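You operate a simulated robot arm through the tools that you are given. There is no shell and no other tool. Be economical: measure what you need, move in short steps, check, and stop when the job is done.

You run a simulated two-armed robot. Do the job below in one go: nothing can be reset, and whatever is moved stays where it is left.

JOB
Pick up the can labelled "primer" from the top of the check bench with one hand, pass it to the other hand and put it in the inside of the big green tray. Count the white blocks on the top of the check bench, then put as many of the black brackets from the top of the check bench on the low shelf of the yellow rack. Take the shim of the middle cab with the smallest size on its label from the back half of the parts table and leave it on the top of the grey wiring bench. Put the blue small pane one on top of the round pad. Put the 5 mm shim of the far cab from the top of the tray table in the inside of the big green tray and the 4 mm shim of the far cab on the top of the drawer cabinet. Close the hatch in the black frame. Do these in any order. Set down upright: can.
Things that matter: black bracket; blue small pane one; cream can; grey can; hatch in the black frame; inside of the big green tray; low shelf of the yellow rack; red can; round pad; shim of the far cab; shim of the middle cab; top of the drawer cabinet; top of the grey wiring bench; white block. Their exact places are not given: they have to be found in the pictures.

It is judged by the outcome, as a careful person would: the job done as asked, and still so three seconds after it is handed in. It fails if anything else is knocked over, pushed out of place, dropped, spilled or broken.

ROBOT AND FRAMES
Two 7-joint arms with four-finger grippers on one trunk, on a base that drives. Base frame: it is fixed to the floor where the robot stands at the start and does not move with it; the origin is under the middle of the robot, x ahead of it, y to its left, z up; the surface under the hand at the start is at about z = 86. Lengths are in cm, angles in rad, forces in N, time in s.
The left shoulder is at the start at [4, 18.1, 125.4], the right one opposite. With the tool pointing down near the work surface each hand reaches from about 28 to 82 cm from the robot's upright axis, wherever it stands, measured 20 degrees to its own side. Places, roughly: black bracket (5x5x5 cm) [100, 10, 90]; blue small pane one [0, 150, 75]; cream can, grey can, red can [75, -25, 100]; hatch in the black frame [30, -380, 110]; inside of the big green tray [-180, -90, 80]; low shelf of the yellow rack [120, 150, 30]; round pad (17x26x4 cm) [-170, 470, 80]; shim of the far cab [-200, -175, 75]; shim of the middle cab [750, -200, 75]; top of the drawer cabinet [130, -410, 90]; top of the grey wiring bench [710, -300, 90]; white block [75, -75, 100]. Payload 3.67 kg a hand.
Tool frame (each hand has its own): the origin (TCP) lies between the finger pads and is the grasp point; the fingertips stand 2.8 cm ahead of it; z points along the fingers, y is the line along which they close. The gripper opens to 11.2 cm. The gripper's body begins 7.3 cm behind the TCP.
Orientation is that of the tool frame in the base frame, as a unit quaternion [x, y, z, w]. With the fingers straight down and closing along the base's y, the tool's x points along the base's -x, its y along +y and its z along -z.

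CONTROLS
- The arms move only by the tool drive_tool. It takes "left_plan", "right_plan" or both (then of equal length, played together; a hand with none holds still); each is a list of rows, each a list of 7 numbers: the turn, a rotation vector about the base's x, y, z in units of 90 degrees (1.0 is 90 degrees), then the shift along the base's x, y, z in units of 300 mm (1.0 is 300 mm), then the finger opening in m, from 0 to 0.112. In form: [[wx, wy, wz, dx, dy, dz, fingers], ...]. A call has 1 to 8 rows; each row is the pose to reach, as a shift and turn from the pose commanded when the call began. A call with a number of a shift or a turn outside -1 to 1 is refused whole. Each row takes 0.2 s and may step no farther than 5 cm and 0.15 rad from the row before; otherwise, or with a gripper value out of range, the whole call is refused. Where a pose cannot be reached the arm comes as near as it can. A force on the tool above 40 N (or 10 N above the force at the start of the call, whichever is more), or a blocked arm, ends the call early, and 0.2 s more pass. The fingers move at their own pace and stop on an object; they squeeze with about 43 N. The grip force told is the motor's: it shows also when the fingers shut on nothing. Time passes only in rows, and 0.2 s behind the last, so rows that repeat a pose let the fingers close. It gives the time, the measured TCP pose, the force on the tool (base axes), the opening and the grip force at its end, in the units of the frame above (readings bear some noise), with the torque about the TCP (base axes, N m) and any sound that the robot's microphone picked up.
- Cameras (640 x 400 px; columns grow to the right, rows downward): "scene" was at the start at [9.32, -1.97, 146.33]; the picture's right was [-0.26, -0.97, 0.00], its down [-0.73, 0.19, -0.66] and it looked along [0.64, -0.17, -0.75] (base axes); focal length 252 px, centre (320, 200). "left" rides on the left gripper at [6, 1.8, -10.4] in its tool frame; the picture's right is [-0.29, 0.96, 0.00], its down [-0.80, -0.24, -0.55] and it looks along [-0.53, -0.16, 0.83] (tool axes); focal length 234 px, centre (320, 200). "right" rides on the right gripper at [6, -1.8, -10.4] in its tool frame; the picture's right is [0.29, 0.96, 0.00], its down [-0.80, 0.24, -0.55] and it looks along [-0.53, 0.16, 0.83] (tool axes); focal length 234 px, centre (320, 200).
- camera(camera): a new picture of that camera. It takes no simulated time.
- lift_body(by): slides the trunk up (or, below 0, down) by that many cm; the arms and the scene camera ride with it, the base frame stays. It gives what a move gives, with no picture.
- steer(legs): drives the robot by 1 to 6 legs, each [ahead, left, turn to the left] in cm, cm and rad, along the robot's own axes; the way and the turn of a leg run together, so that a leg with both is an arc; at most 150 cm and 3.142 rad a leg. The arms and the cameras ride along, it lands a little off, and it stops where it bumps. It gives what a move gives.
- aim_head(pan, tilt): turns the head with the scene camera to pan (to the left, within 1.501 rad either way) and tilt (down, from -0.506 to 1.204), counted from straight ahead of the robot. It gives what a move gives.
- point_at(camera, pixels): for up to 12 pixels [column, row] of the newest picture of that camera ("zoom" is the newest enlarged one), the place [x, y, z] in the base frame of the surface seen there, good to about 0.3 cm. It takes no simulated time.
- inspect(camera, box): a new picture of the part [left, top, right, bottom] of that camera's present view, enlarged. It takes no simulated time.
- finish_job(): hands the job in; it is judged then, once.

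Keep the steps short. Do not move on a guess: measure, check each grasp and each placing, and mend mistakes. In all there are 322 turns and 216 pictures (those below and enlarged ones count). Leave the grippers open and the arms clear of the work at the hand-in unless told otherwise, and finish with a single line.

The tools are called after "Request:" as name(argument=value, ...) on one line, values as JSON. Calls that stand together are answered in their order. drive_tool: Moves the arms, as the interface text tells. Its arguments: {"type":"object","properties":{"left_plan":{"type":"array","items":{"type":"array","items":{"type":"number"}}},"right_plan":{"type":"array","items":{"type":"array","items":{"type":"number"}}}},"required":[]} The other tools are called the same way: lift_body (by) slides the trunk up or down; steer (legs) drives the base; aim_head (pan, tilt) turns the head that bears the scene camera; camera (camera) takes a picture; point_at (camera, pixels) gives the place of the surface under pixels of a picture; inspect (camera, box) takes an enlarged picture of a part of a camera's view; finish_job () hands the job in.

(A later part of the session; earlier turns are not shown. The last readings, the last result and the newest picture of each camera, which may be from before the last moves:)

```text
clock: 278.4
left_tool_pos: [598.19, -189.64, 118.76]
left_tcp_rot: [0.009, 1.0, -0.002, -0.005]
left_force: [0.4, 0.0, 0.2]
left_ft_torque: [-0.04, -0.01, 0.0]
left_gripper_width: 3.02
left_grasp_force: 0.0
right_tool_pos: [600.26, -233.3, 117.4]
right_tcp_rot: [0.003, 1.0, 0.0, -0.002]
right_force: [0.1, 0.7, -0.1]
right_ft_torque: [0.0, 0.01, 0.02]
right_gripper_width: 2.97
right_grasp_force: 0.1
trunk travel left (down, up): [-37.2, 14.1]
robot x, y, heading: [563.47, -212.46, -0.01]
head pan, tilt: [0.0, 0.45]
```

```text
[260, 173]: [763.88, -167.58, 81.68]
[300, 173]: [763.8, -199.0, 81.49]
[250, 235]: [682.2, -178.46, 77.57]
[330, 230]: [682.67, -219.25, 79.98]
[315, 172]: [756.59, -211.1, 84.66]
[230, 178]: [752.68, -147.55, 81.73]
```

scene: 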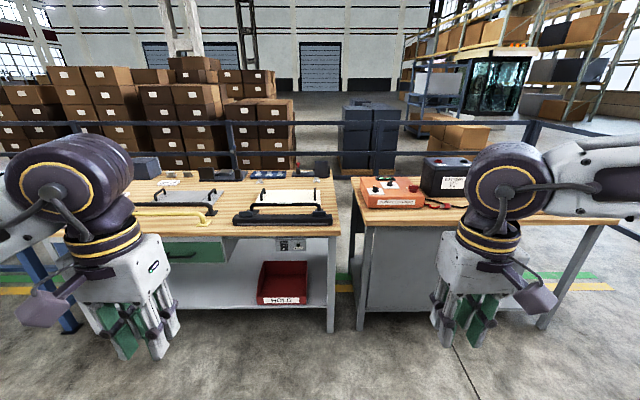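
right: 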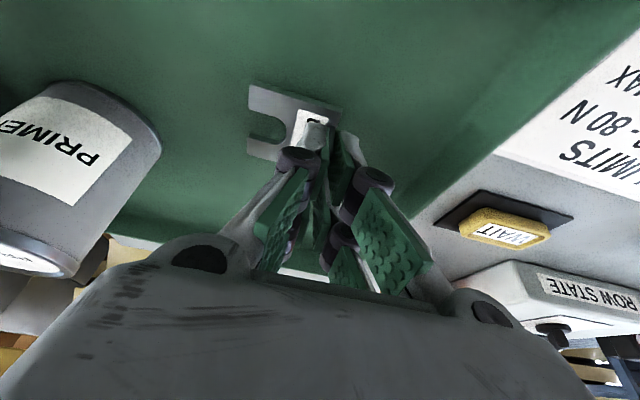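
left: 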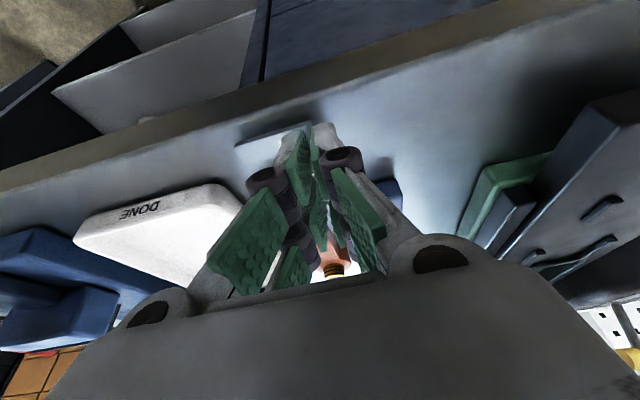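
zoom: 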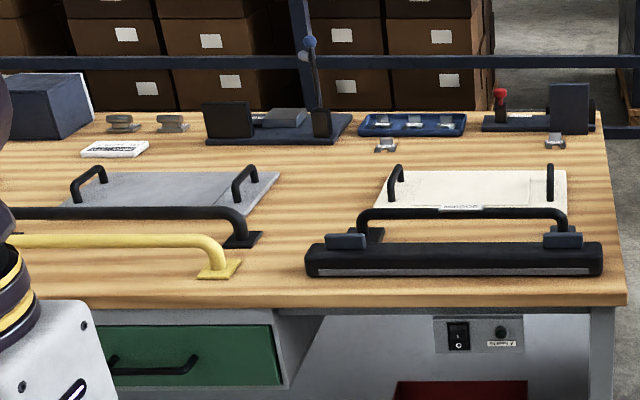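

Request:
point_at(camera="scene", pixels=[[310, 127], [345, 140], [232, 150], [340, 178], [270, 166], [350, 190], [535, 150], [75, 130]])

Request:
steer(legs=[[65, 17, 0.01]])

Request:
aim_head(pan=0.0, tilt=0.6)

Request:
camera(camera="scene")

```text
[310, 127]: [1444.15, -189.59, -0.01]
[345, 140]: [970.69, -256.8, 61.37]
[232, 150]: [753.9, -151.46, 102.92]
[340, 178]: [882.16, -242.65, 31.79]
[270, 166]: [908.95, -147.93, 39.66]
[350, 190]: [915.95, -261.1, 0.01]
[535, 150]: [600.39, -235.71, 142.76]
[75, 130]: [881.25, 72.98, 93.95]
```

```text
clock: 282.2
left_tool_pos: [663.42, -172.36, 118.76]
left_tcp_rot: [0.003, 1.0, -0.002, -0.004]
left_force: [0.8, -1.1, 0.2]
left_ft_torque: [-0.01, -0.01, 0.0]
left_gripper_width: 3.01
left_grasp_force: 0.1
right_tool_pos: [665.98, -216.16, 117.44]
right_tcp_rot: [-0.002, 1.0, 0.0, -0.002]
right_force: [-0.4, 0.3, 0.3]
right_ft_torque: [0.01, 0.01, 0.01]
right_gripper_width: 3.02
right_grasp_force: 0.0
trunk travel left (down, up): [-37.2, 14.1]
robot x, y, heading: [629.06, -196.05, 0.002]
head pan, tilt: [0.0, 0.45]
```

```text
clock: 282.9
left_tool_pos: [663.49, -172.29, 118.71]
left_tcp_rot: [0.003, 1.0, -0.001, -0.004]
left_force: [1.1, -0.1, 0.7]
left_ft_torque: [0.03, 0.03, 0.01]
left_gripper_width: 3.0
left_grasp_force: 0.1
right_tool_pos: [666.03, -216.2, 117.43]
right_tcp_rot: [-0.004, 1.0, 0.0, -0.003]
right_force: [0.5, 0.1, 0.1]
right_ft_torque: [-0.01, 0.0, -0.02]
right_gripper_width: 2.99
right_grasp_force: 0.1
trunk travel left (down, up): [-37.2, 14.1]
robot x, y, heading: [629.31, -196.05, 0.005]
head pan, tilt: [0.0, 0.6]
```

```text
108 pictures are left
```

scene: 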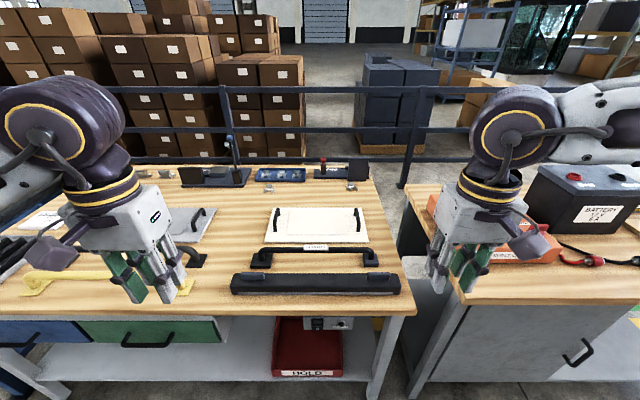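

Request:
inspect(camera="scene", box=[225, 150, 385, 210])

Request:
inspect(camera="scene", box=[245, 160, 315, 200])

Request:
inspect(camera="scene", box=[120, 150, 240, 210])

Request:
point_at(camera="scene", pixels=[[269, 187], [352, 187], [268, 177], [280, 177], [293, 177], [424, 130], [340, 165], [320, 260], [375, 163], [400, 180]])

```text
4.00 times, centred on (305, 180) of scene
```

zoom: 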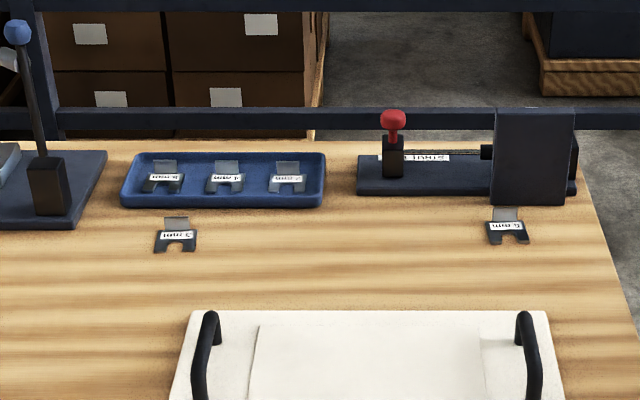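

```text
9.14 times, centred on (280, 180) of scene
```

zoom: 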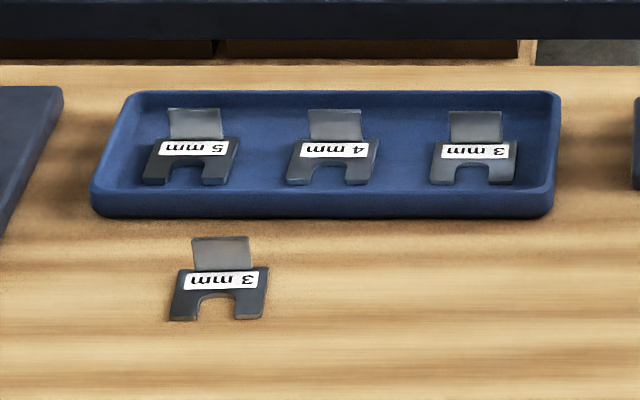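

```text
5.33 times, centred on (180, 180) of scene
```

zoom: 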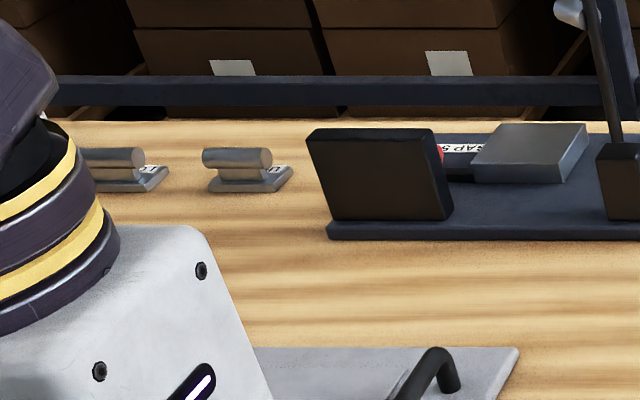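

```text
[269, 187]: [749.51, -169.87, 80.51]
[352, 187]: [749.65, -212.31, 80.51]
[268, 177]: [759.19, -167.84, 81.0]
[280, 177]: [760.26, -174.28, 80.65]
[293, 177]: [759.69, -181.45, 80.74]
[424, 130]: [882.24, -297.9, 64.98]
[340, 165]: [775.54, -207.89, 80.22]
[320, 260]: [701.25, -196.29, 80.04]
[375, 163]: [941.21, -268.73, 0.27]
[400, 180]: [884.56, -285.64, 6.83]
```

Request:
inspect(camera="scene", box=[335, 175, 370, 200])

Request:
inspect(camera="scene", box=[255, 165, 310, 198])

```text
16.00 times, centred on (352, 188) of scene
```

zoom: 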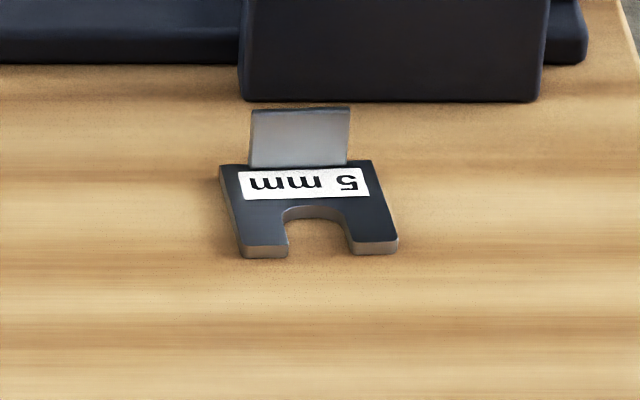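

```text
11.64 times, centred on (282, 182) of scene
```

zoom: 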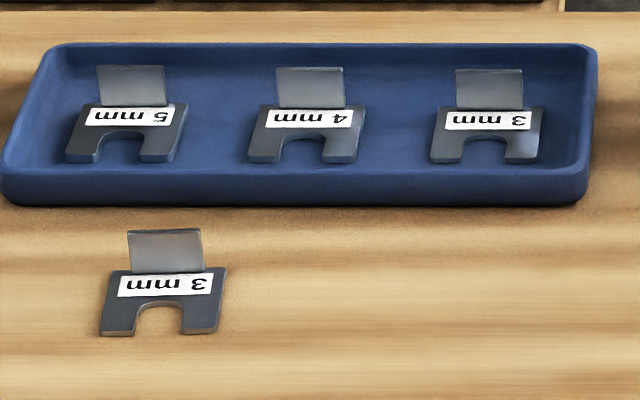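

The loose shims: "3 mm" at (749.5,−169.9) and "5 mm" at (749.7,−212). The loose 3 mm is the one. Check obstacles between and drive to the table's edge.

Request:
point_at(camera="scene", pixels=[[277, 215], [277, 209], [360, 210], [318, 208], [318, 240], [285, 246], [205, 210], [205, 230], [300, 278], [300, 310]])

Request:
steer(legs=[[22, -1, 0]])

Request:
camera(camera="scene")

```text
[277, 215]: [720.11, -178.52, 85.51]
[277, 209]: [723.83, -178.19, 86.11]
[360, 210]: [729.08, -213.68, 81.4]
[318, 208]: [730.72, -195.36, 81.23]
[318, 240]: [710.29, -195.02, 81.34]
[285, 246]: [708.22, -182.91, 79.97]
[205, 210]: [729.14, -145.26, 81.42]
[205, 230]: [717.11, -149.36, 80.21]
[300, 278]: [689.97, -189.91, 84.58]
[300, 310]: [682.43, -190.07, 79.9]
```

```text
clock: 284.6
left_tool_pos: [685.18, -173.3, 118.81]
left_tcp_rot: [0.002, 1.0, -0.001, -0.005]
left_force: [0.2, -1.2, -0.3]
left_ft_torque: [-0.01, 0.01, -0.02]
left_gripper_width: 2.99
left_grasp_force: 0.0
right_tool_pos: [687.78, -217.01, 117.39]
right_tcp_rot: [-0.002, 1.0, 0.0, -0.002]
right_force: [0.0, 0.3, 0.4]
right_ft_torque: [-0.03, 0.0, 0.02]
right_gripper_width: 2.98
right_grasp_force: 0.1
trunk travel left (down, up): [-37.2, 14.1]
robot x, y, heading: [650.63, -197.37, -0.001]
head pan, tilt: [0.0, 0.6]
```

```text
102 pictures are left
```

scene: 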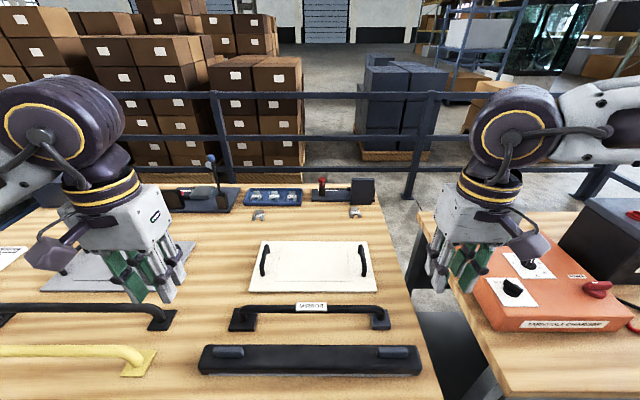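

Request:
steer(legs=[[3, 0, 0]])

Request:
drive_tool(left_plan=[[0, -0.08, 0, 0.12, 0.02, 0, 0.05], [0, -0.16, 0, 0.24, 0.04, -0.02, 0.05], [0, -0.24, 0, 0.36, 0.06, -0.05, 0.05], [0, -0.32, 0, 0.48, 0.08, -0.1, 0.05], [0, -0.4, 0, 0.6, 0.1, -0.15, 0.05], [0, -0.48, 0, 0.73, 0.1, -0.2, 0.05], [0, -0.55, 0, 0.86, 0.1, -0.25, 0.05], [0, -0.55, 0, 1.0, 0.1, -0.3, 0.05]])

Request:
camera(camera="left")

```text
clock: 285.4
left_tool_pos: [687.46, -173.17, 118.9]
left_tcp_rot: [0.003, 1.0, -0.002, -0.002]
left_force: [-1.3, -1.2, 0.3]
left_ft_torque: [-0.03, -0.07, 0.02]
left_gripper_width: 3.02
left_grasp_force: 0.1
right_tool_pos: [690.28, -217.08, 117.57]
right_tcp_rot: [-0.003, 1.0, 0.0, 0.0]
right_force: [-0.8, 0.0, 0.2]
right_ft_torque: [0.01, -0.1, -0.01]
right_gripper_width: 3.02
right_grasp_force: 0.1
trunk travel left (down, up): [-37.2, 14.1]
robot x, y, heading: [653.79, -196.56, 0.001]
head pan, tilt: [0.0, 0.6]
```

```text
clock: 287.2
left_tool_pos: [718.32, -170.11, 109.48]
left_tcp_rot: [0.003, 0.91, 0.0, 0.414]
left_force: [0.8, -0.4, -0.4]
left_ft_torque: [-0.01, 0.04, -0.04]
left_gripper_width: 4.97
left_grasp_force: 0.1
right_tool_pos: [690.94, -217.09, 117.33]
right_tcp_rot: [-0.003, 1.0, -0.001, -0.002]
right_force: [0.2, 0.6, -0.2]
right_ft_torque: [0.0, 0.02, 0.0]
right_gripper_width: 3.01
right_grasp_force: 0.0
trunk travel left (down, up): [-37.2, 14.1]
robot x, y, heading: [653.54, -197.09, 0.004]
head pan, tilt: [0.0, 0.6]
```

```text
101 pictures are left
```

left: 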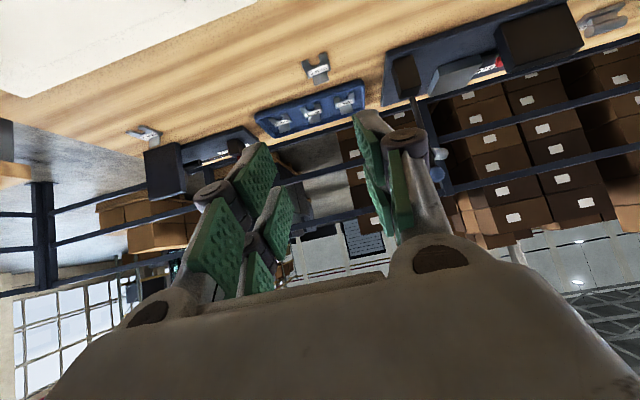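

Request:
drive_tool(left_plan=[[0, 0, 0, 0.14, 0, -0.07, 0.05], [0, 0, 0, 0.28, 0, -0.14, 0.05], [0, 0, 0, 0.42, 0, -0.21, 0.05], [0, 0, 0, 0.56, 0, -0.28, 0.05], [0, 0, 0, 0.7, 0, -0.35, 0.05], [0, 0, 0, 0.8, 0, -0.43, 0.05], [0, 0, 0, 0.8, 0, -0.43, 0.05]])

Request:
inspect(camera="left", box=[180, 0, 440, 200])

```text
clock: 288.8
left_tool_pos: [742.0, -170.33, 96.86]
left_tcp_rot: [0.003, 0.91, -0.001, 0.415]
left_force: [0.3, 0.3, 0.4]
left_ft_torque: [-0.03, 0.02, 0.0]
left_gripper_width: 4.98
left_grasp_force: 0.1
right_tool_pos: [690.75, -216.99, 117.48]
right_tcp_rot: [-0.004, 1.0, 0.0, -0.001]
right_force: [0.0, 0.4, 0.2]
right_ft_torque: [0.01, -0.01, 0.0]
right_gripper_width: 2.98
right_grasp_force: 0.0
trunk travel left (down, up): [-37.2, 14.1]
robot x, y, heading: [653.9, -196.91, 0.004]
head pan, tilt: [0.0, 0.6]
```

```text
2.00 times, centred on (310, 100) of left
```

zoom: 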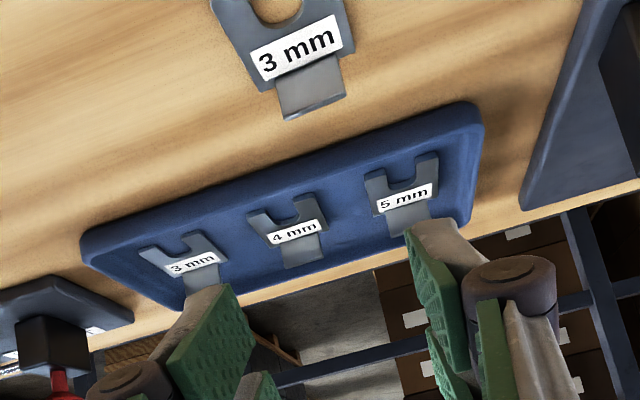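

Request:
point_at(camera="zoom", pixels=[[285, 112], [342, 96], [312, 90], [300, 45], [255, 75], [350, 45], [235, 15], [310, 104]])

```text
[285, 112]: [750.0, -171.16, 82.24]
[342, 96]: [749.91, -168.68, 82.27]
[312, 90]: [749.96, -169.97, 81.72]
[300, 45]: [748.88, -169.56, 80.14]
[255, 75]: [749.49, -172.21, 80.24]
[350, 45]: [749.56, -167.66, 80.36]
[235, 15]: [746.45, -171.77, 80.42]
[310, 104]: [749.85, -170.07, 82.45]
```

Request:
point_at(camera="zoom", pixels=[[300, 155], [330, 140], [270, 180], [320, 170]])

Request:
drive_tool(left_plan=[[0, 0, 0, 0.1, 0.01, -0.1, 0.05], [0, 0, 0, 0.2, 0.012, -0.2, 0.05], [0, 0, 0, 0.228, 0.012, -0.295, 0.05], [0, 0, 0, 0.228, 0.012, -0.295, 0.05]])

Request:
camera(camera="left")

```text
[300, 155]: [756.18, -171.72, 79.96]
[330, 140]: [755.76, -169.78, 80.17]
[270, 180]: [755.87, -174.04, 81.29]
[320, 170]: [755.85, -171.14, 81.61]
```

```text
clock: 289.8
left_tool_pos: [746.96, -170.25, 90.17]
left_tcp_rot: [0.004, 0.909, 0.0, 0.416]
left_force: [0.0, -0.1, -0.5]
left_ft_torque: [0.05, 0.02, 0.05]
left_gripper_width: 5.0
left_grasp_force: 0.0
left hand out of reach, approached as far as the arm can: row 2, 3, 4
right_tool_pos: [690.77, -217.21, 117.28]
right_tcp_rot: [-0.003, 1.0, 0.001, -0.001]
right_force: [0.5, -0.2, 0.5]
right_ft_torque: [0.05, -0.03, 0.0]
right_gripper_width: 3.0
right_grasp_force: 0.0
trunk travel left (down, up): [-37.2, 14.1]
robot x, y, heading: [653.74, -196.93, 0.001]
head pan, tilt: [0.0, 0.6]
```

```text
99 pictures are left
```

left: 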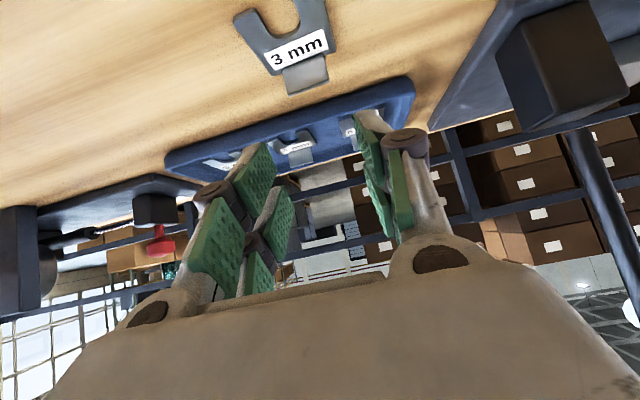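

Lower the trunk for more reach, then fine-position.

Request:
lift_body(by=-5)

Request:
drive_tool(left_plan=[[0, 0, 0, 0.03, 0.01, 0, 0.05], [0, 0, 0, 0.063, 0.01, 0, 0.05], [0, 0, 0, 0.063, 0.01, 0, 0.05]])

Request:
inspect(camera="left", box=[180, 0, 440, 200])

```text
clock: 290.7
left_tool_pos: [747.0, -170.11, 85.13]
left_tcp_rot: [0.003, 0.91, -0.001, 0.415]
left_force: [0.5, -0.4, 0.5]
left_ft_torque: [0.03, -0.01, 0.0]
left_gripper_width: 4.99
left_grasp_force: 0.0
right_tool_pos: [690.76, -217.03, 112.49]
right_tcp_rot: [-0.004, 1.0, 0.0, -0.002]
right_force: [-0.1, -0.5, 0.2]
right_ft_torque: [-0.01, -0.02, 0.03]
right_gripper_width: 3.02
right_grasp_force: 0.0
trunk travel left (down, up): [-32.2, 19.1]
robot x, y, heading: [653.48, -197.03, 0.002]
head pan, tilt: [0.0, 0.6]
```

```text
clock: 291.5
left_tool_pos: [746.92, -169.98, 85.08]
left_tcp_rot: [0.002, 0.91, 0.0, 0.414]
left_force: [0.1, -0.1, 0.5]
left_ft_torque: [-0.02, 0.01, 0.0]
left_gripper_width: 4.97
left_grasp_force: 0.1
left hand out of reach, approached as far as the arm can: row 1, 2, 3
right_tool_pos: [690.9, -216.97, 112.44]
right_tcp_rot: [-0.003, 1.0, 0.001, -0.002]
right_force: [0.0, -0.4, -0.7]
right_ft_torque: [0.01, -0.01, 0.03]
right_gripper_width: 3.01
right_grasp_force: 0.1
trunk travel left (down, up): [-32.2, 19.1]
robot x, y, heading: [653.92, -196.65, -0.001]
head pan, tilt: [0.0, 0.6]
```

```text
2.00 times, centred on (310, 100) of left
```

zoom: 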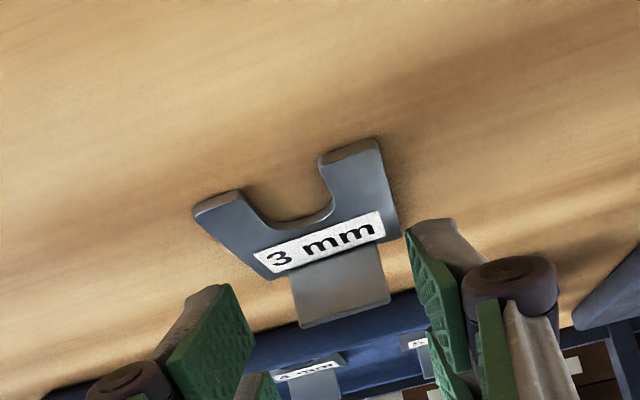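

Still ~2 cm short. Pull back/up, lower the trunk 10 cm, then extend again.

Request:
drive_tool(left_plan=[[0, 0, 0, -0.08, 0, 0.1, 0.05], [0, 0, 0, -0.17, 0, 0.2, 0.05], [0, 0, 0, -0.27, 0, 0.3, 0.05], [0, 0, 0, -0.3, 0, 0.37, 0.05]])

Request:
lift_body(by=-11)

Request:
drive_tool(left_plan=[[0, 0, 0, 0.1, 0, 0.02, 0.05], [0, 0, 0, 0.2, 0, 0.02, 0.05], [0, 0, 0, 0.3, 0, 0.02, 0.05], [0, 0, 0, 0.363, 0, 0.0, 0.05], [0, 0, 0, 0.363, 0, 0.0, 0.05]])

Request:
inspect(camera="left", box=[180, 60, 440, 260])

```text
clock: 292.5
left_tool_pos: [737.79, -170.18, 96.27]
left_tcp_rot: [0.003, 0.909, 0.0, 0.416]
left_force: [-0.9, -0.4, -0.8]
left_ft_torque: [0.04, -0.01, 0.04]
left_gripper_width: 5.01
left_grasp_force: 0.1
right_tool_pos: [690.76, -217.19, 112.51]
right_tcp_rot: [-0.003, 1.0, 0.0, -0.002]
right_force: [0.6, -0.4, -0.4]
right_ft_torque: [-0.01, -0.04, -0.01]
right_gripper_width: 3.0
right_grasp_force: 0.2
trunk travel left (down, up): [-32.2, 19.1]
robot x, y, heading: [653.99, -196.94, 0.003]
head pan, tilt: [0.0, 0.6]
```

```text
clock: 293.9
left_tool_pos: [737.93, -170.26, 85.41]
left_tcp_rot: [0.003, 0.909, 0.0, 0.416]
left_force: [1.0, 0.3, 0.2]
left_ft_torque: [0.03, -0.01, 0.0]
left_gripper_width: 4.99
left_grasp_force: 0.0
right_tool_pos: [690.71, -217.04, 101.46]
right_tcp_rot: [-0.004, 1.0, 0.0, -0.002]
right_force: [0.0, 0.1, 0.3]
right_ft_torque: [0.0, 0.0, 0.03]
right_gripper_width: 3.0
right_grasp_force: 0.1
trunk travel left (down, up): [-21.3, 30.1]
robot x, y, heading: [653.99, -197.05, 0.005]
head pan, tilt: [0.0, 0.6]
```

```text
clock: 295.1
left_tool_pos: [748.82, -169.9, 85.32]
left_tcp_rot: [0.003, 0.909, -0.002, 0.416]
left_force: [0.0, -0.1, 0.8]
left_ft_torque: [-0.03, -0.02, -0.03]
left_gripper_width: 4.99
left_grasp_force: 0.0
right_tool_pos: [690.84, -216.95, 101.65]
right_tcp_rot: [-0.003, 1.0, -0.001, -0.001]
right_force: [-0.1, 0.4, -0.2]
right_ft_torque: [-0.06, 0.0, 0.02]
right_gripper_width: 3.01
right_grasp_force: 0.0
trunk travel left (down, up): [-21.3, 30.1]
robot x, y, heading: [653.7, -196.76, -0.001]
head pan, tilt: [0.0, 0.6]
```

```text
2.00 times, centred on (310, 160) of left
```

zoom: 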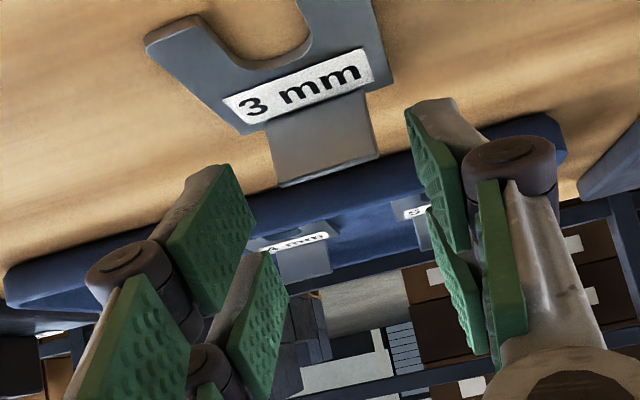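

Lower 2 cm onto the tab's level and close.

Request:
drive_tool(left_plan=[[0, 0, 0, 0, 0, -0.035, 0.045], [0, 0, 0, 0, 0, -0.067, 0.045], [0, 0, 0, 0, 0, -0.067, 0.045]])

Request:
inspect(camera="left", box=[180, 60, 440, 260])

```text
clock: 295.9
left_tool_pos: [748.84, -170.15, 83.83]
left_tcp_rot: [0.003, 0.908, -0.001, 0.419]
left_force: [4.4, -0.5, 20.5]
left_ft_torque: [0.49, -0.22, 0.04]
left_gripper_width: 4.53
left_grasp_force: 0.1
right_tool_pos: [690.62, -217.06, 101.69]
right_tcp_rot: [-0.004, 1.0, -0.001, -0.002]
right_force: [0.1, -0.6, -0.1]
right_ft_torque: [0.01, 0.01, 0.01]
right_gripper_width: 3.01
right_grasp_force: 0.1
trunk travel left (down, up): [-21.3, 30.1]
robot x, y, heading: [653.83, -197.09, 0.003]
head pan, tilt: [0.0, 0.6]
```

```text
2.00 times, centred on (310, 160) of left
```

zoom: 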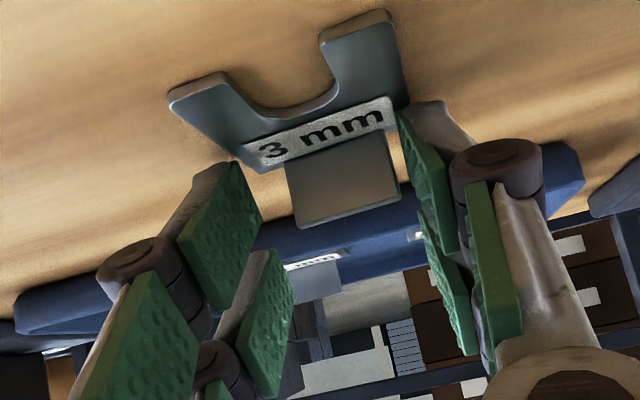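

A fingertip touched the plate's shoulder. Raise 4 mm, then close on the tab edges.

Request:
drive_tool(left_plan=[[0, 0, 0, 0, 0.005, 0.025, 0.045], [0, 0, 0, 0.01, 0.005, 0.025, 0.03], [0, 0, 0, 0.01, 0.005, 0.025, 0.01], [0, 0, 0, 0.01, 0.005, 0.025, 0.01]])

Request:
inspect(camera="left", box=[180, 60, 440, 260])

```text
clock: 296.9
left_tool_pos: [748.9, -169.98, 83.86]
left_tcp_rot: [0.003, 0.91, 0.0, 0.414]
left_force: [-2.5, -0.4, 4.8]
left_ft_torque: [-0.04, 0.24, -0.02]
left_gripper_width: 3.11
left_grasp_force: 42.3
right_tool_pos: [690.65, -216.98, 101.59]
right_tcp_rot: [-0.003, 1.0, -0.001, -0.002]
right_force: [0.6, -1.1, 0.0]
right_ft_torque: [0.0, 0.0, 0.0]
right_gripper_width: 3.02
right_grasp_force: 0.0
trunk travel left (down, up): [-21.3, 30.1]
robot x, y, heading: [653.64, -196.71, 0.001]
head pan, tilt: [0.0, 0.6]
```

```text
2.00 times, centred on (310, 160) of left
```

zoom: 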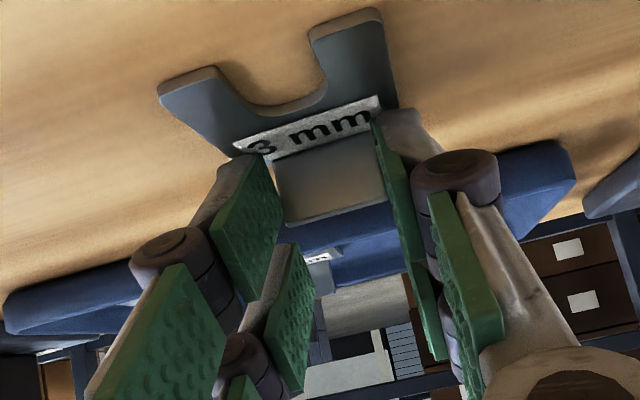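

Gripped (3.1 cm). Lift a little and check.

Request:
drive_tool(left_plan=[[0, 0, 0, 0, 0, 0.03, 0.01], [0, 0, 0, 0, 0, 0.08, 0.01], [0, 0, 0, -0.05, 0, 0.16, 0.01], [0, 0, 0, -0.1, 0, 0.22, 0.01]])

Request:
inspect(camera="left", box=[180, 60, 440, 260])

```text
clock: 297.9
left_tool_pos: [746.09, -170.09, 90.72]
left_tcp_rot: [0.003, 0.91, 0.0, 0.415]
left_force: [-0.4, -0.4, -0.2]
left_ft_torque: [0.01, 0.03, 0.02]
left_gripper_width: 3.09
left_grasp_force: 42.7
right_tool_pos: [690.83, -217.04, 101.52]
right_tcp_rot: [-0.004, 1.0, 0.0, -0.002]
right_force: [-0.7, 0.6, 0.1]
right_ft_torque: [-0.01, -0.02, 0.01]
right_gripper_width: 2.97
right_grasp_force: 0.1
trunk travel left (down, up): [-21.3, 30.1]
robot x, y, heading: [653.63, -196.76, 0.008]
head pan, tilt: [0.0, 0.6]
```

```text
2.00 times, centred on (310, 160) of left
```

zoom: 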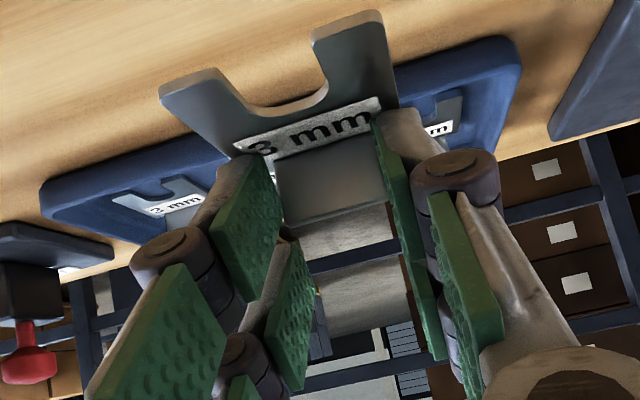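

Held firmly. Retract, raise the trunk, back up, and look at the wiring bench.

Request:
drive_tool(left_plan=[[0, 0, 0, -0.1, 0, 0.1, 0.01], [0, 0, 0, -0.22, 0, 0.18, 0.01], [0, 0, 0, -0.35, 0, 0.24, 0.01], [0, 0, 0, -0.48, 0, 0.28, 0.01], [0, 0, 0, -0.61, 0, 0.32, 0.01], [0, 0, 0, -0.74, 0, 0.36, 0.01], [0, 0, 0, -0.87, 0, 0.4, 0.01], [0, 0, 0, -1.0, 0, 0.42, 0.01]])

Request:
lift_body(by=10)

Request:
steer(legs=[[-30, 0, 0], [0, -118, 0]])

Request:
camera(camera="scene")

```text
clock: 299.8
left_tool_pos: [716.13, -169.93, 103.28]
left_tcp_rot: [0.003, 0.91, 0.0, 0.415]
left_force: [-0.2, -0.5, -0.1]
left_ft_torque: [0.02, 0.0, 0.0]
left_gripper_width: 3.09
left_grasp_force: 42.7
right_tool_pos: [690.74, -217.01, 101.66]
right_tcp_rot: [-0.003, 1.0, 0.0, -0.002]
right_force: [-0.5, -0.6, -0.3]
right_ft_torque: [0.01, -0.04, -0.01]
right_gripper_width: 3.02
right_grasp_force: 0.1
trunk travel left (down, up): [-21.3, 30.1]
robot x, y, heading: [653.53, -196.65, -0.003]
head pan, tilt: [0.0, 0.6]
```

```text
clock: 301.1
left_tool_pos: [716.19, -170.07, 113.05]
left_tcp_rot: [0.003, 0.91, -0.001, 0.415]
left_force: [0.8, -0.5, -0.7]
left_ft_torque: [0.02, 0.01, -0.02]
left_gripper_width: 3.09
left_grasp_force: 42.6
right_tool_pos: [690.75, -217.07, 111.59]
right_tcp_rot: [-0.004, 1.0, 0.0, -0.001]
right_force: [-0.3, -0.5, 0.6]
right_ft_torque: [0.03, -0.02, 0.0]
right_gripper_width: 2.99
right_grasp_force: 0.0
trunk travel left (down, up): [-31.2, 20.1]
robot x, y, heading: [654.12, -196.37, 0.003]
head pan, tilt: [0.0, 0.6]
```

```text
clock: 309.0
left_tool_pos: [686.23, -289.4, 113.13]
left_tcp_rot: [0.009, 0.91, -0.004, 0.415]
left_force: [-0.1, -0.2, -0.6]
left_ft_torque: [-0.01, -0.02, 0.0]
left_gripper_width: 3.09
left_grasp_force: 42.7
right_tool_pos: [660.25, -336.08, 111.48]
right_tcp_rot: [0.003, 1.0, 0.0, -0.002]
right_force: [-0.7, 0.4, 0.4]
right_ft_torque: [-0.01, -0.03, 0.0]
right_gripper_width: 3.02
right_grasp_force: 0.0
trunk travel left (down, up): [-31.2, 20.1]
robot x, y, heading: [623.11, -315.44, -0.015]
head pan, tilt: [0.0, 0.6]
```

```text
93 pictures are left
```

scene: 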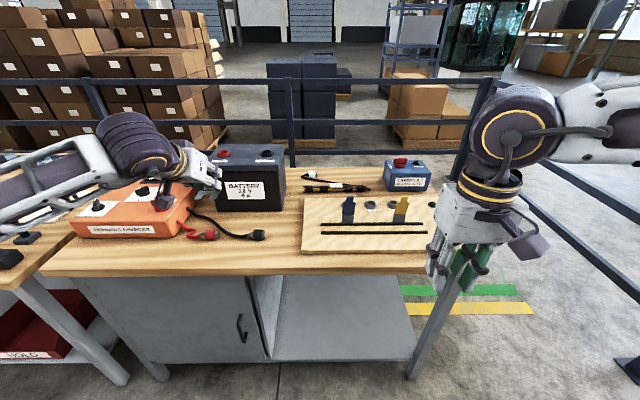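

Request:
point_at(camera="scene", pixels=[[270, 255], [280, 225], [230, 262], [300, 250], [262, 237], [300, 275], [200, 240], [150, 260], [225, 190], [165, 205]])

```text
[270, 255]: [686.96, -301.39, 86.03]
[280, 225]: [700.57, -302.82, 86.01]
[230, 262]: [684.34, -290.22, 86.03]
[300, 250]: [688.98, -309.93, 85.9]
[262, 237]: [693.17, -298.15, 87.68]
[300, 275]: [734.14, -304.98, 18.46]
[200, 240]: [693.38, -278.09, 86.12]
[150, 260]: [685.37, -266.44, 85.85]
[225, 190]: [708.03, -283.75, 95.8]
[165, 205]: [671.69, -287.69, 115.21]
```

Request:
inspect(camera="scene", box=[170, 190, 330, 290])

Request:
point_at(camera="zoom", pixels=[[165, 200], [330, 205], [385, 195], [250, 230], [250, 310], [530, 250], [530, 120], [450, 200], [190, 180], [150, 170]])

```text
4.00 times, centred on (250, 240) of scene
```

zoom: 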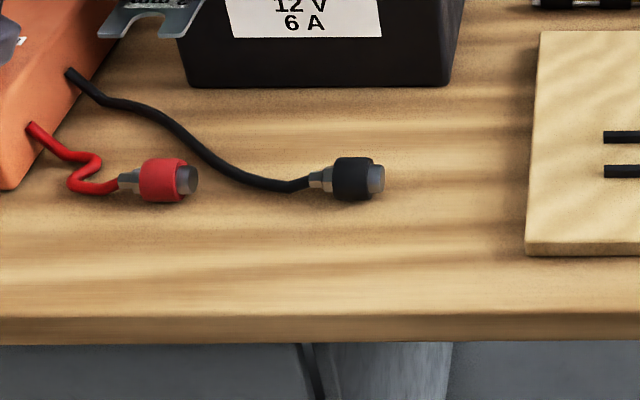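

```text
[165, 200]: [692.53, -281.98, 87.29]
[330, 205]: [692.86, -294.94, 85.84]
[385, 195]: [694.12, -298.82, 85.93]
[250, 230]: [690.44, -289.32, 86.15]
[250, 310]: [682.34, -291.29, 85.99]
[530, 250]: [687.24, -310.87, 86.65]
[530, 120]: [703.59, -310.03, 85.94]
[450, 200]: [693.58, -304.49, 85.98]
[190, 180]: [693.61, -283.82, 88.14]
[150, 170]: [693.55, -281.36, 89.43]
```

Place it in the free front strip at (689.5, −304.5), bench top z 86.

Request:
drive_tool(left_plan=[[0, 0, 0.01, 0.02, -0.14, 0, 0.01], [0, 0, 0.01, 0.04, -0.28, -0.06, 0.01], [0, 0, 0.01, 0.073, -0.42, -0.12, 0.01], [0, 0, 0.01, 0.073, -0.503, -0.24, 0.01], [0, 0, 0.01, 0.073, -0.503, -0.38, 0.01], [0, 0, 0.01, 0.073, -0.503, -0.52, 0.01], [0, 0, 0.01, 0.073, -0.503, -0.64, 0.01], [0, 0, 0.01, 0.073, -0.503, -0.72, 0.01]])

Request:
camera(camera="left")

Request:
inspect(camera="scene", box=[170, 170, 370, 300])

```text
clock: 310.8
left_tool_pos: [688.47, -304.38, 91.72]
left_tcp_rot: [0.001, 0.91, 0.0, 0.415]
left_force: [-0.1, -0.1, -1.4]
left_ft_torque: [-0.01, 0.03, 0.03]
left_gripper_width: 3.11
left_grasp_force: 42.5
right_tool_pos: [660.22, -336.13, 111.6]
right_tcp_rot: [0.002, 1.0, 0.0, -0.002]
right_force: [0.5, -0.2, 0.6]
right_ft_torque: [0.02, -0.03, -0.02]
right_gripper_width: 3.0
right_grasp_force: 0.0
trunk travel left (down, up): [-31.2, 20.1]
robot x, y, heading: [623.39, -315.63, -0.01]
head pan, tilt: [0.0, 0.6]
```

```text
91 pictures are left
```

left: 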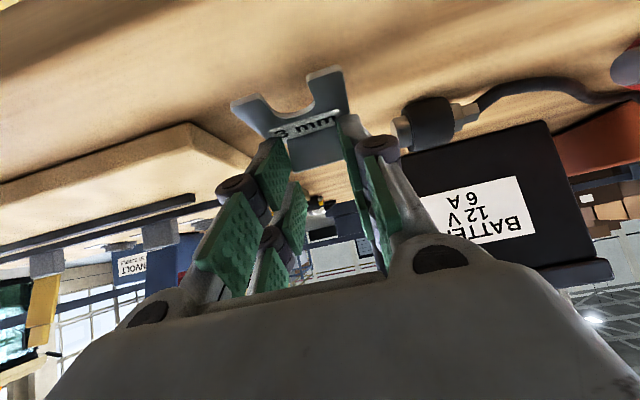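

```text
3.08 times, centred on (270, 235) of scene
```

zoom: 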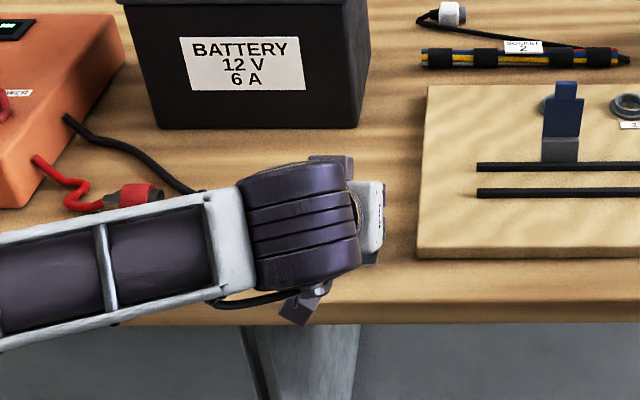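

Request:
drive_tool(left_plan=[[0, 0, 0, 0, 0, -0.03, 0.01], [0, 0, 0, 0, 0, -0.045, 0.01], [0, 0, 0, 0, 0, -0.055, 0.01], [0, 0, 0, 0, 0, -0.065, 0.01], [0, 0, 0, 0, 0, -0.075, 0.01]])

```text
clock: 312.0
left_tool_pos: [688.54, -304.49, 89.87]
left_tcp_rot: [0.001, 0.907, -0.001, 0.421]
left_force: [-2.2, 2.0, 30.4]
left_ft_torque: [0.08, 0.62, 0.04]
left_gripper_width: 3.12
left_grasp_force: 43.0
right_tool_pos: [659.89, -336.12, 111.63]
right_tcp_rot: [0.003, 1.0, 0.0, -0.001]
right_force: [-0.8, 0.2, -0.8]
right_ft_torque: [0.02, -0.03, 0.03]
right_gripper_width: 2.99
right_grasp_force: 0.0
trunk travel left (down, up): [-31.2, 20.1]
robot x, y, heading: [623.76, -315.79, -0.01]
head pan, tilt: [0.0, 0.6]
```

Contact at the expected height. Open slightly and rise straight up, then back.

Request:
drive_tool(left_plan=[[0, 0, 0, 0, 0, 0.006, 0.01], [0, 0, 0, 0, 0, 0.01, 0.042], [0, 0, 0, 0, 0, 0.01, 0.042], [0, 0, 0, 0, 0, 0.05, 0.042], [0, 0, 0, 0, 0, 0.18, 0.042], [0, 0, 0, 0, 0, 0.32, 0.042], [0, 0.08, 0, -0.06, 0.02, 0.44, 0.042], [0, 0.16, 0, -0.14, 0.04, 0.55, 0.042]])

Request:
inspect(camera="left", box=[160, 0, 480, 220])

```text
clock: 313.8
left_tool_pos: [684.1, -303.36, 105.79]
left_tcp_rot: [0.001, 0.955, 0.0, 0.297]
left_force: [-0.6, -0.1, 0.6]
left_ft_torque: [0.02, 0.0, 0.01]
left_gripper_width: 4.18
left_grasp_force: 0.0
right_tool_pos: [660.22, -336.18, 111.45]
right_tcp_rot: [0.003, 1.0, 0.0, -0.002]
right_force: [1.1, 0.2, 0.3]
right_ft_torque: [0.0, -0.04, 0.0]
right_gripper_width: 3.01
right_grasp_force: 0.2
trunk travel left (down, up): [-31.2, 20.1]
robot x, y, heading: [623.61, -315.57, -0.01]
head pan, tilt: [0.0, 0.6]
```

```text
1.82 times, centred on (320, 110) of left
```

zoom: 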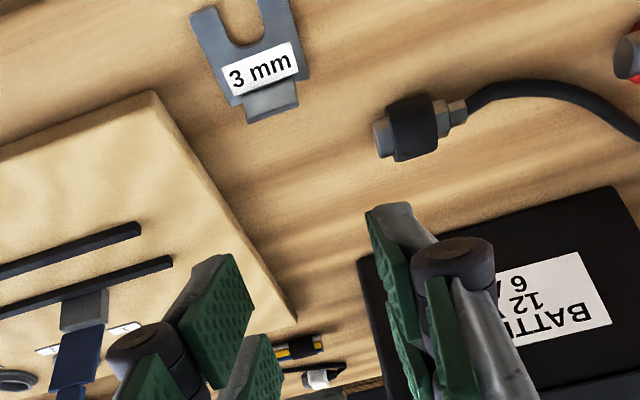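

The 3 mm shim lies on the wiring bench. Untilt the left hand, back away, turn around and drive west down the aisle to the rear of the check bench.

Request:
drive_tool(left_plan=[[0, 0.08, 0, -0.1, 0, 0.08, 0.05], [0, 0.16, 0, -0.2, 0, 0.16, 0.05], [0, 0.24, 0, -0.3, 0, 0.24, 0.05], [0, 0.32, 0, -0.42, 0, 0.28, 0.05], [0, 0.385, 0, -0.54, 0, 0.3, 0.05], [0, 0.385, 0, -0.66, 0, 0.3, 0.05]])

Request:
steer(legs=[[-60, -12, 0], [0, 0, 3.142]])

Request:
aim_head(pan=0.0, tilt=0.3)

Request:
camera(camera="scene")

```text
clock: 315.2
left_tool_pos: [664.31, -303.3, 114.87]
left_tcp_rot: [0.001, 1.0, 0.0, 0.0]
left_force: [-0.3, 0.8, 0.0]
left_ft_torque: [0.02, -0.05, -0.01]
left_gripper_width: 4.98
left_grasp_force: 0.0
right_tool_pos: [660.0, -336.01, 111.45]
right_tcp_rot: [0.003, 1.0, 0.0, -0.003]
right_force: [-0.9, 0.0, 0.2]
right_ft_torque: [0.01, -0.03, 0.01]
right_gripper_width: 3.01
right_grasp_force: 0.0
trunk travel left (down, up): [-31.2, 20.1]
robot x, y, heading: [623.41, -315.71, -0.009]
head pan, tilt: [0.0, 0.6]
```

```text
refused: 3.142 is not a number from -3.14159 to 3.14159
```

```text
clock: 316.0
left_tool_pos: [664.59, -303.24, 114.87]
left_tcp_rot: [0.001, 1.0, 0.0, 0.0]
left_force: [-0.5, 0.0, -0.8]
left_ft_torque: [-0.03, 0.02, 0.0]
left_gripper_width: 5.03
left_grasp_force: 0.1
right_tool_pos: [660.19, -336.09, 111.39]
right_tcp_rot: [0.003, 1.0, 0.0, -0.002]
right_force: [-1.0, 0.1, 1.4]
right_ft_torque: [-0.01, -0.03, 0.01]
right_gripper_width: 3.02
right_grasp_force: 0.0
trunk travel left (down, up): [-31.2, 20.1]
robot x, y, heading: [623.35, -315.22, -0.015]
head pan, tilt: [0.0, 0.3]
```

```text
88 pictures are left
```

scene: 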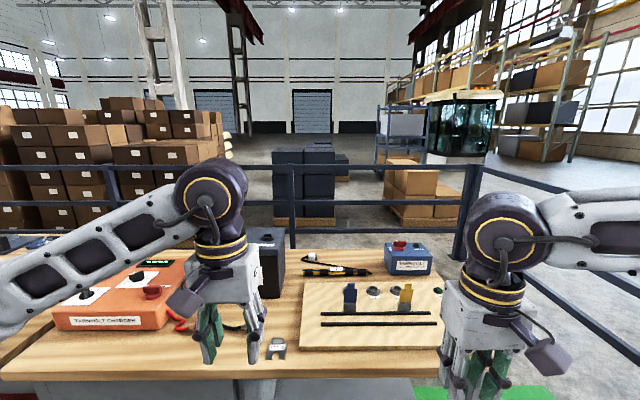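

Request:
steer(legs=[[-60, -8, 0], [0, 0, 3.14]])

Request:
camera(camera="scene")

```text
clock: 327.7
left_tool_pos: [522.51, -337.23, 114.68]
left_tcp_rot: [1.0, 0.02, 0.001, -0.001]
left_force: [-0.5, -0.5, 0.0]
left_ft_torque: [0.03, -0.03, 0.03]
left_gripper_width: 4.98
left_grasp_force: 0.1
right_tool_pos: [525.5, -304.19, 111.6]
right_tcp_rot: [1.0, 0.019, 0.002, -0.001]
right_force: [0.4, -0.2, 0.8]
right_ft_torque: [-0.01, 0.02, -0.01]
right_gripper_width: 3.02
right_grasp_force: 0.1
trunk travel left (down, up): [-31.2, 20.1]
robot x, y, heading: [563.07, -323.72, -3.115]
head pan, tilt: [0.0, 0.3]
```

```text
87 pictures are left
```

scene: 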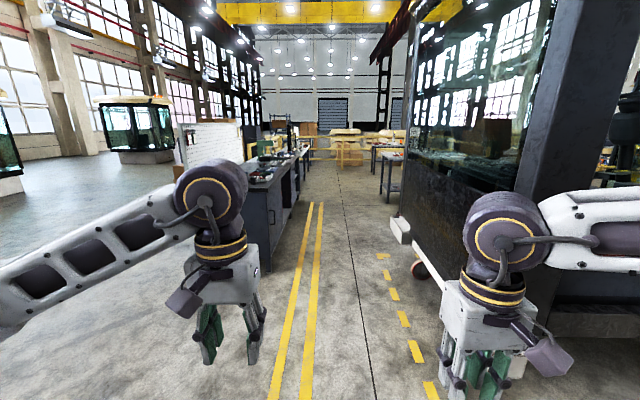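

Request:
steer(legs=[[0, 4, -0.027], [150, 0, 0], [150, 0, 0], [72, 0, 0]])

Request:
camera(camera="scene")

```text
clock: 346.7
left_tool_pos: [149.78, -343.51, 114.79]
left_tcp_rot: [1.0, 0.007, 0.001, -0.001]
left_force: [0.4, 1.3, 0.5]
left_ft_torque: [0.01, -0.01, -0.01]
left_gripper_width: 4.99
left_grasp_force: 0.1
right_tool_pos: [153.55, -310.58, 111.47]
right_tcp_rot: [1.0, 0.004, 0.001, 0.0]
right_force: [-0.4, -0.4, 0.6]
right_ft_torque: [0.01, -0.01, -0.01]
right_gripper_width: 2.98
right_grasp_force: 0.0
trunk travel left (down, up): [-31.2, 20.1]
robot x, y, heading: [190.62, -330.39, -3.139]
head pan, tilt: [0.0, 0.3]
```

```text
86 pictures are left
```

scene: 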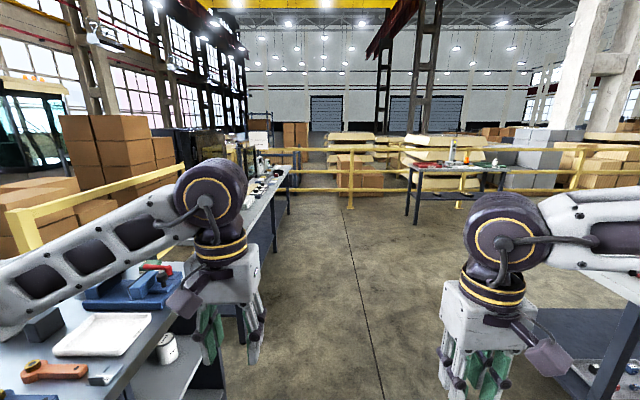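

Request:
steer(legs=[[0, -150, 0], [0, -150, 0], [0, -26, 0], [36, 0, 0]])

Request:
aim_head(pan=0.0, tilt=0.7)

Request:
camera(camera="scene")

```text
clock: 365.0
left_tool_pos: [115.45, -19.09, 114.74]
left_tcp_rot: [1.0, -0.003, 0.0, -0.001]
left_force: [0.6, -0.4, 0.5]
left_ft_torque: [0.03, 0.0, -0.05]
left_gripper_width: 5.0
left_grasp_force: 0.0
right_tool_pos: [119.89, 13.5, 111.52]
right_tcp_rot: [1.0, -0.005, 0.002, 0.001]
right_force: [0.0, 0.0, 0.0]
right_ft_torque: [0.0, 0.01, 0.01]
right_gripper_width: 2.97
right_grasp_force: 0.1
trunk travel left (down, up): [-31.2, 20.1]
robot x, y, heading: [156.31, -7.35, 3.129]
head pan, tilt: [0.0, 0.3]
```

```text
clock: 365.8
left_tool_pos: [115.51, -19.21, 114.84]
left_tcp_rot: [1.0, -0.004, 0.001, 0.0]
left_force: [0.1, 0.1, 0.2]
left_ft_torque: [0.03, 0.02, 0.02]
left_gripper_width: 4.98
left_grasp_force: 0.0
right_tool_pos: [119.82, 13.56, 111.49]
right_tcp_rot: [1.0, -0.005, 0.002, 0.0]
right_force: [0.0, 0.1, 0.5]
right_ft_torque: [-0.01, 0.03, 0.03]
right_gripper_width: 3.0
right_grasp_force: 0.0
trunk travel left (down, up): [-31.2, 20.1]
robot x, y, heading: [156.5, -6.77, 3.126]
head pan, tilt: [0.0, 0.7]
```

```text
85 pictures are left
```

scene: 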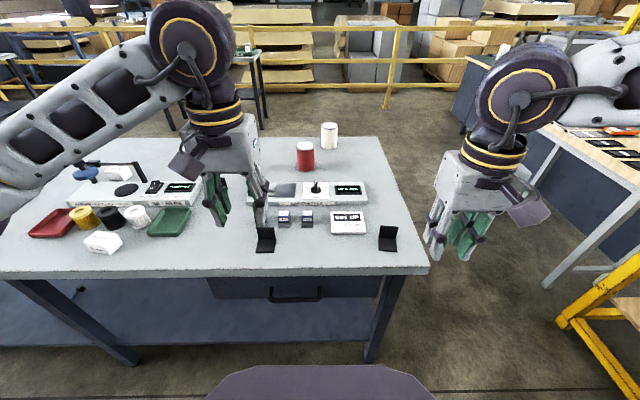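

Request:
inspect(camera="scene", box=[240, 205, 420, 265])

Request:
point_at(camera="zoom", pixels=[[60, 85], [125, 85], [90, 110], [60, 160], [120, 160], [498, 75], [555, 80], [525, 105], [498, 155], [555, 160]])

```text
3.56 times, centred on (330, 235) of scene
```

zoom: 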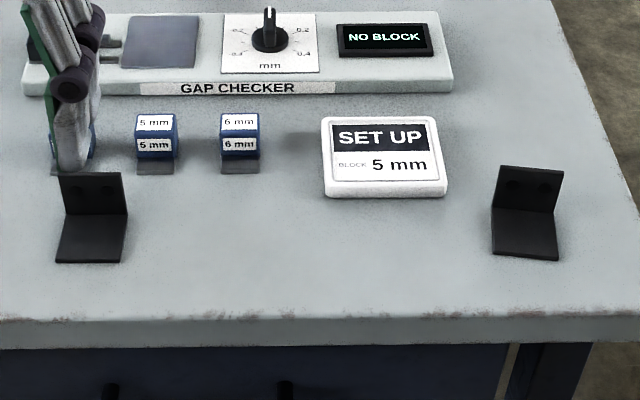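

```text
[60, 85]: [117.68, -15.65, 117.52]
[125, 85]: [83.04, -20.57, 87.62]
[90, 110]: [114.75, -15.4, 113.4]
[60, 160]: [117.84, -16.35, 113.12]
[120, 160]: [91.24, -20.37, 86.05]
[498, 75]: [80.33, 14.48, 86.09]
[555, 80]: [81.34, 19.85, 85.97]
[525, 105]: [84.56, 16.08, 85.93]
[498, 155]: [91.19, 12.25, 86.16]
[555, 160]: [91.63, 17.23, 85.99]
```

Request:
point_at(camera="zoom", pixels=[[66, 185], [120, 185], [92, 195], [60, 240], [118, 240], [90, 255], [503, 180], [555, 180], [528, 195], [497, 240], [552, 245], [525, 250]])

```text
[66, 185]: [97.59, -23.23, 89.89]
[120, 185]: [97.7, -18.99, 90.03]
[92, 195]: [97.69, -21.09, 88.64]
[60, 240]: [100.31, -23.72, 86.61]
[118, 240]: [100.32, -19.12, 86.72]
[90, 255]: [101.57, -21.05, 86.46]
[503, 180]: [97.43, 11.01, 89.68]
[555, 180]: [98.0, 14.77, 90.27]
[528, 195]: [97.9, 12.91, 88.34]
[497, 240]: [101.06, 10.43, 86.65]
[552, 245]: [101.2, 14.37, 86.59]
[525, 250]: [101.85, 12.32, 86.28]
```

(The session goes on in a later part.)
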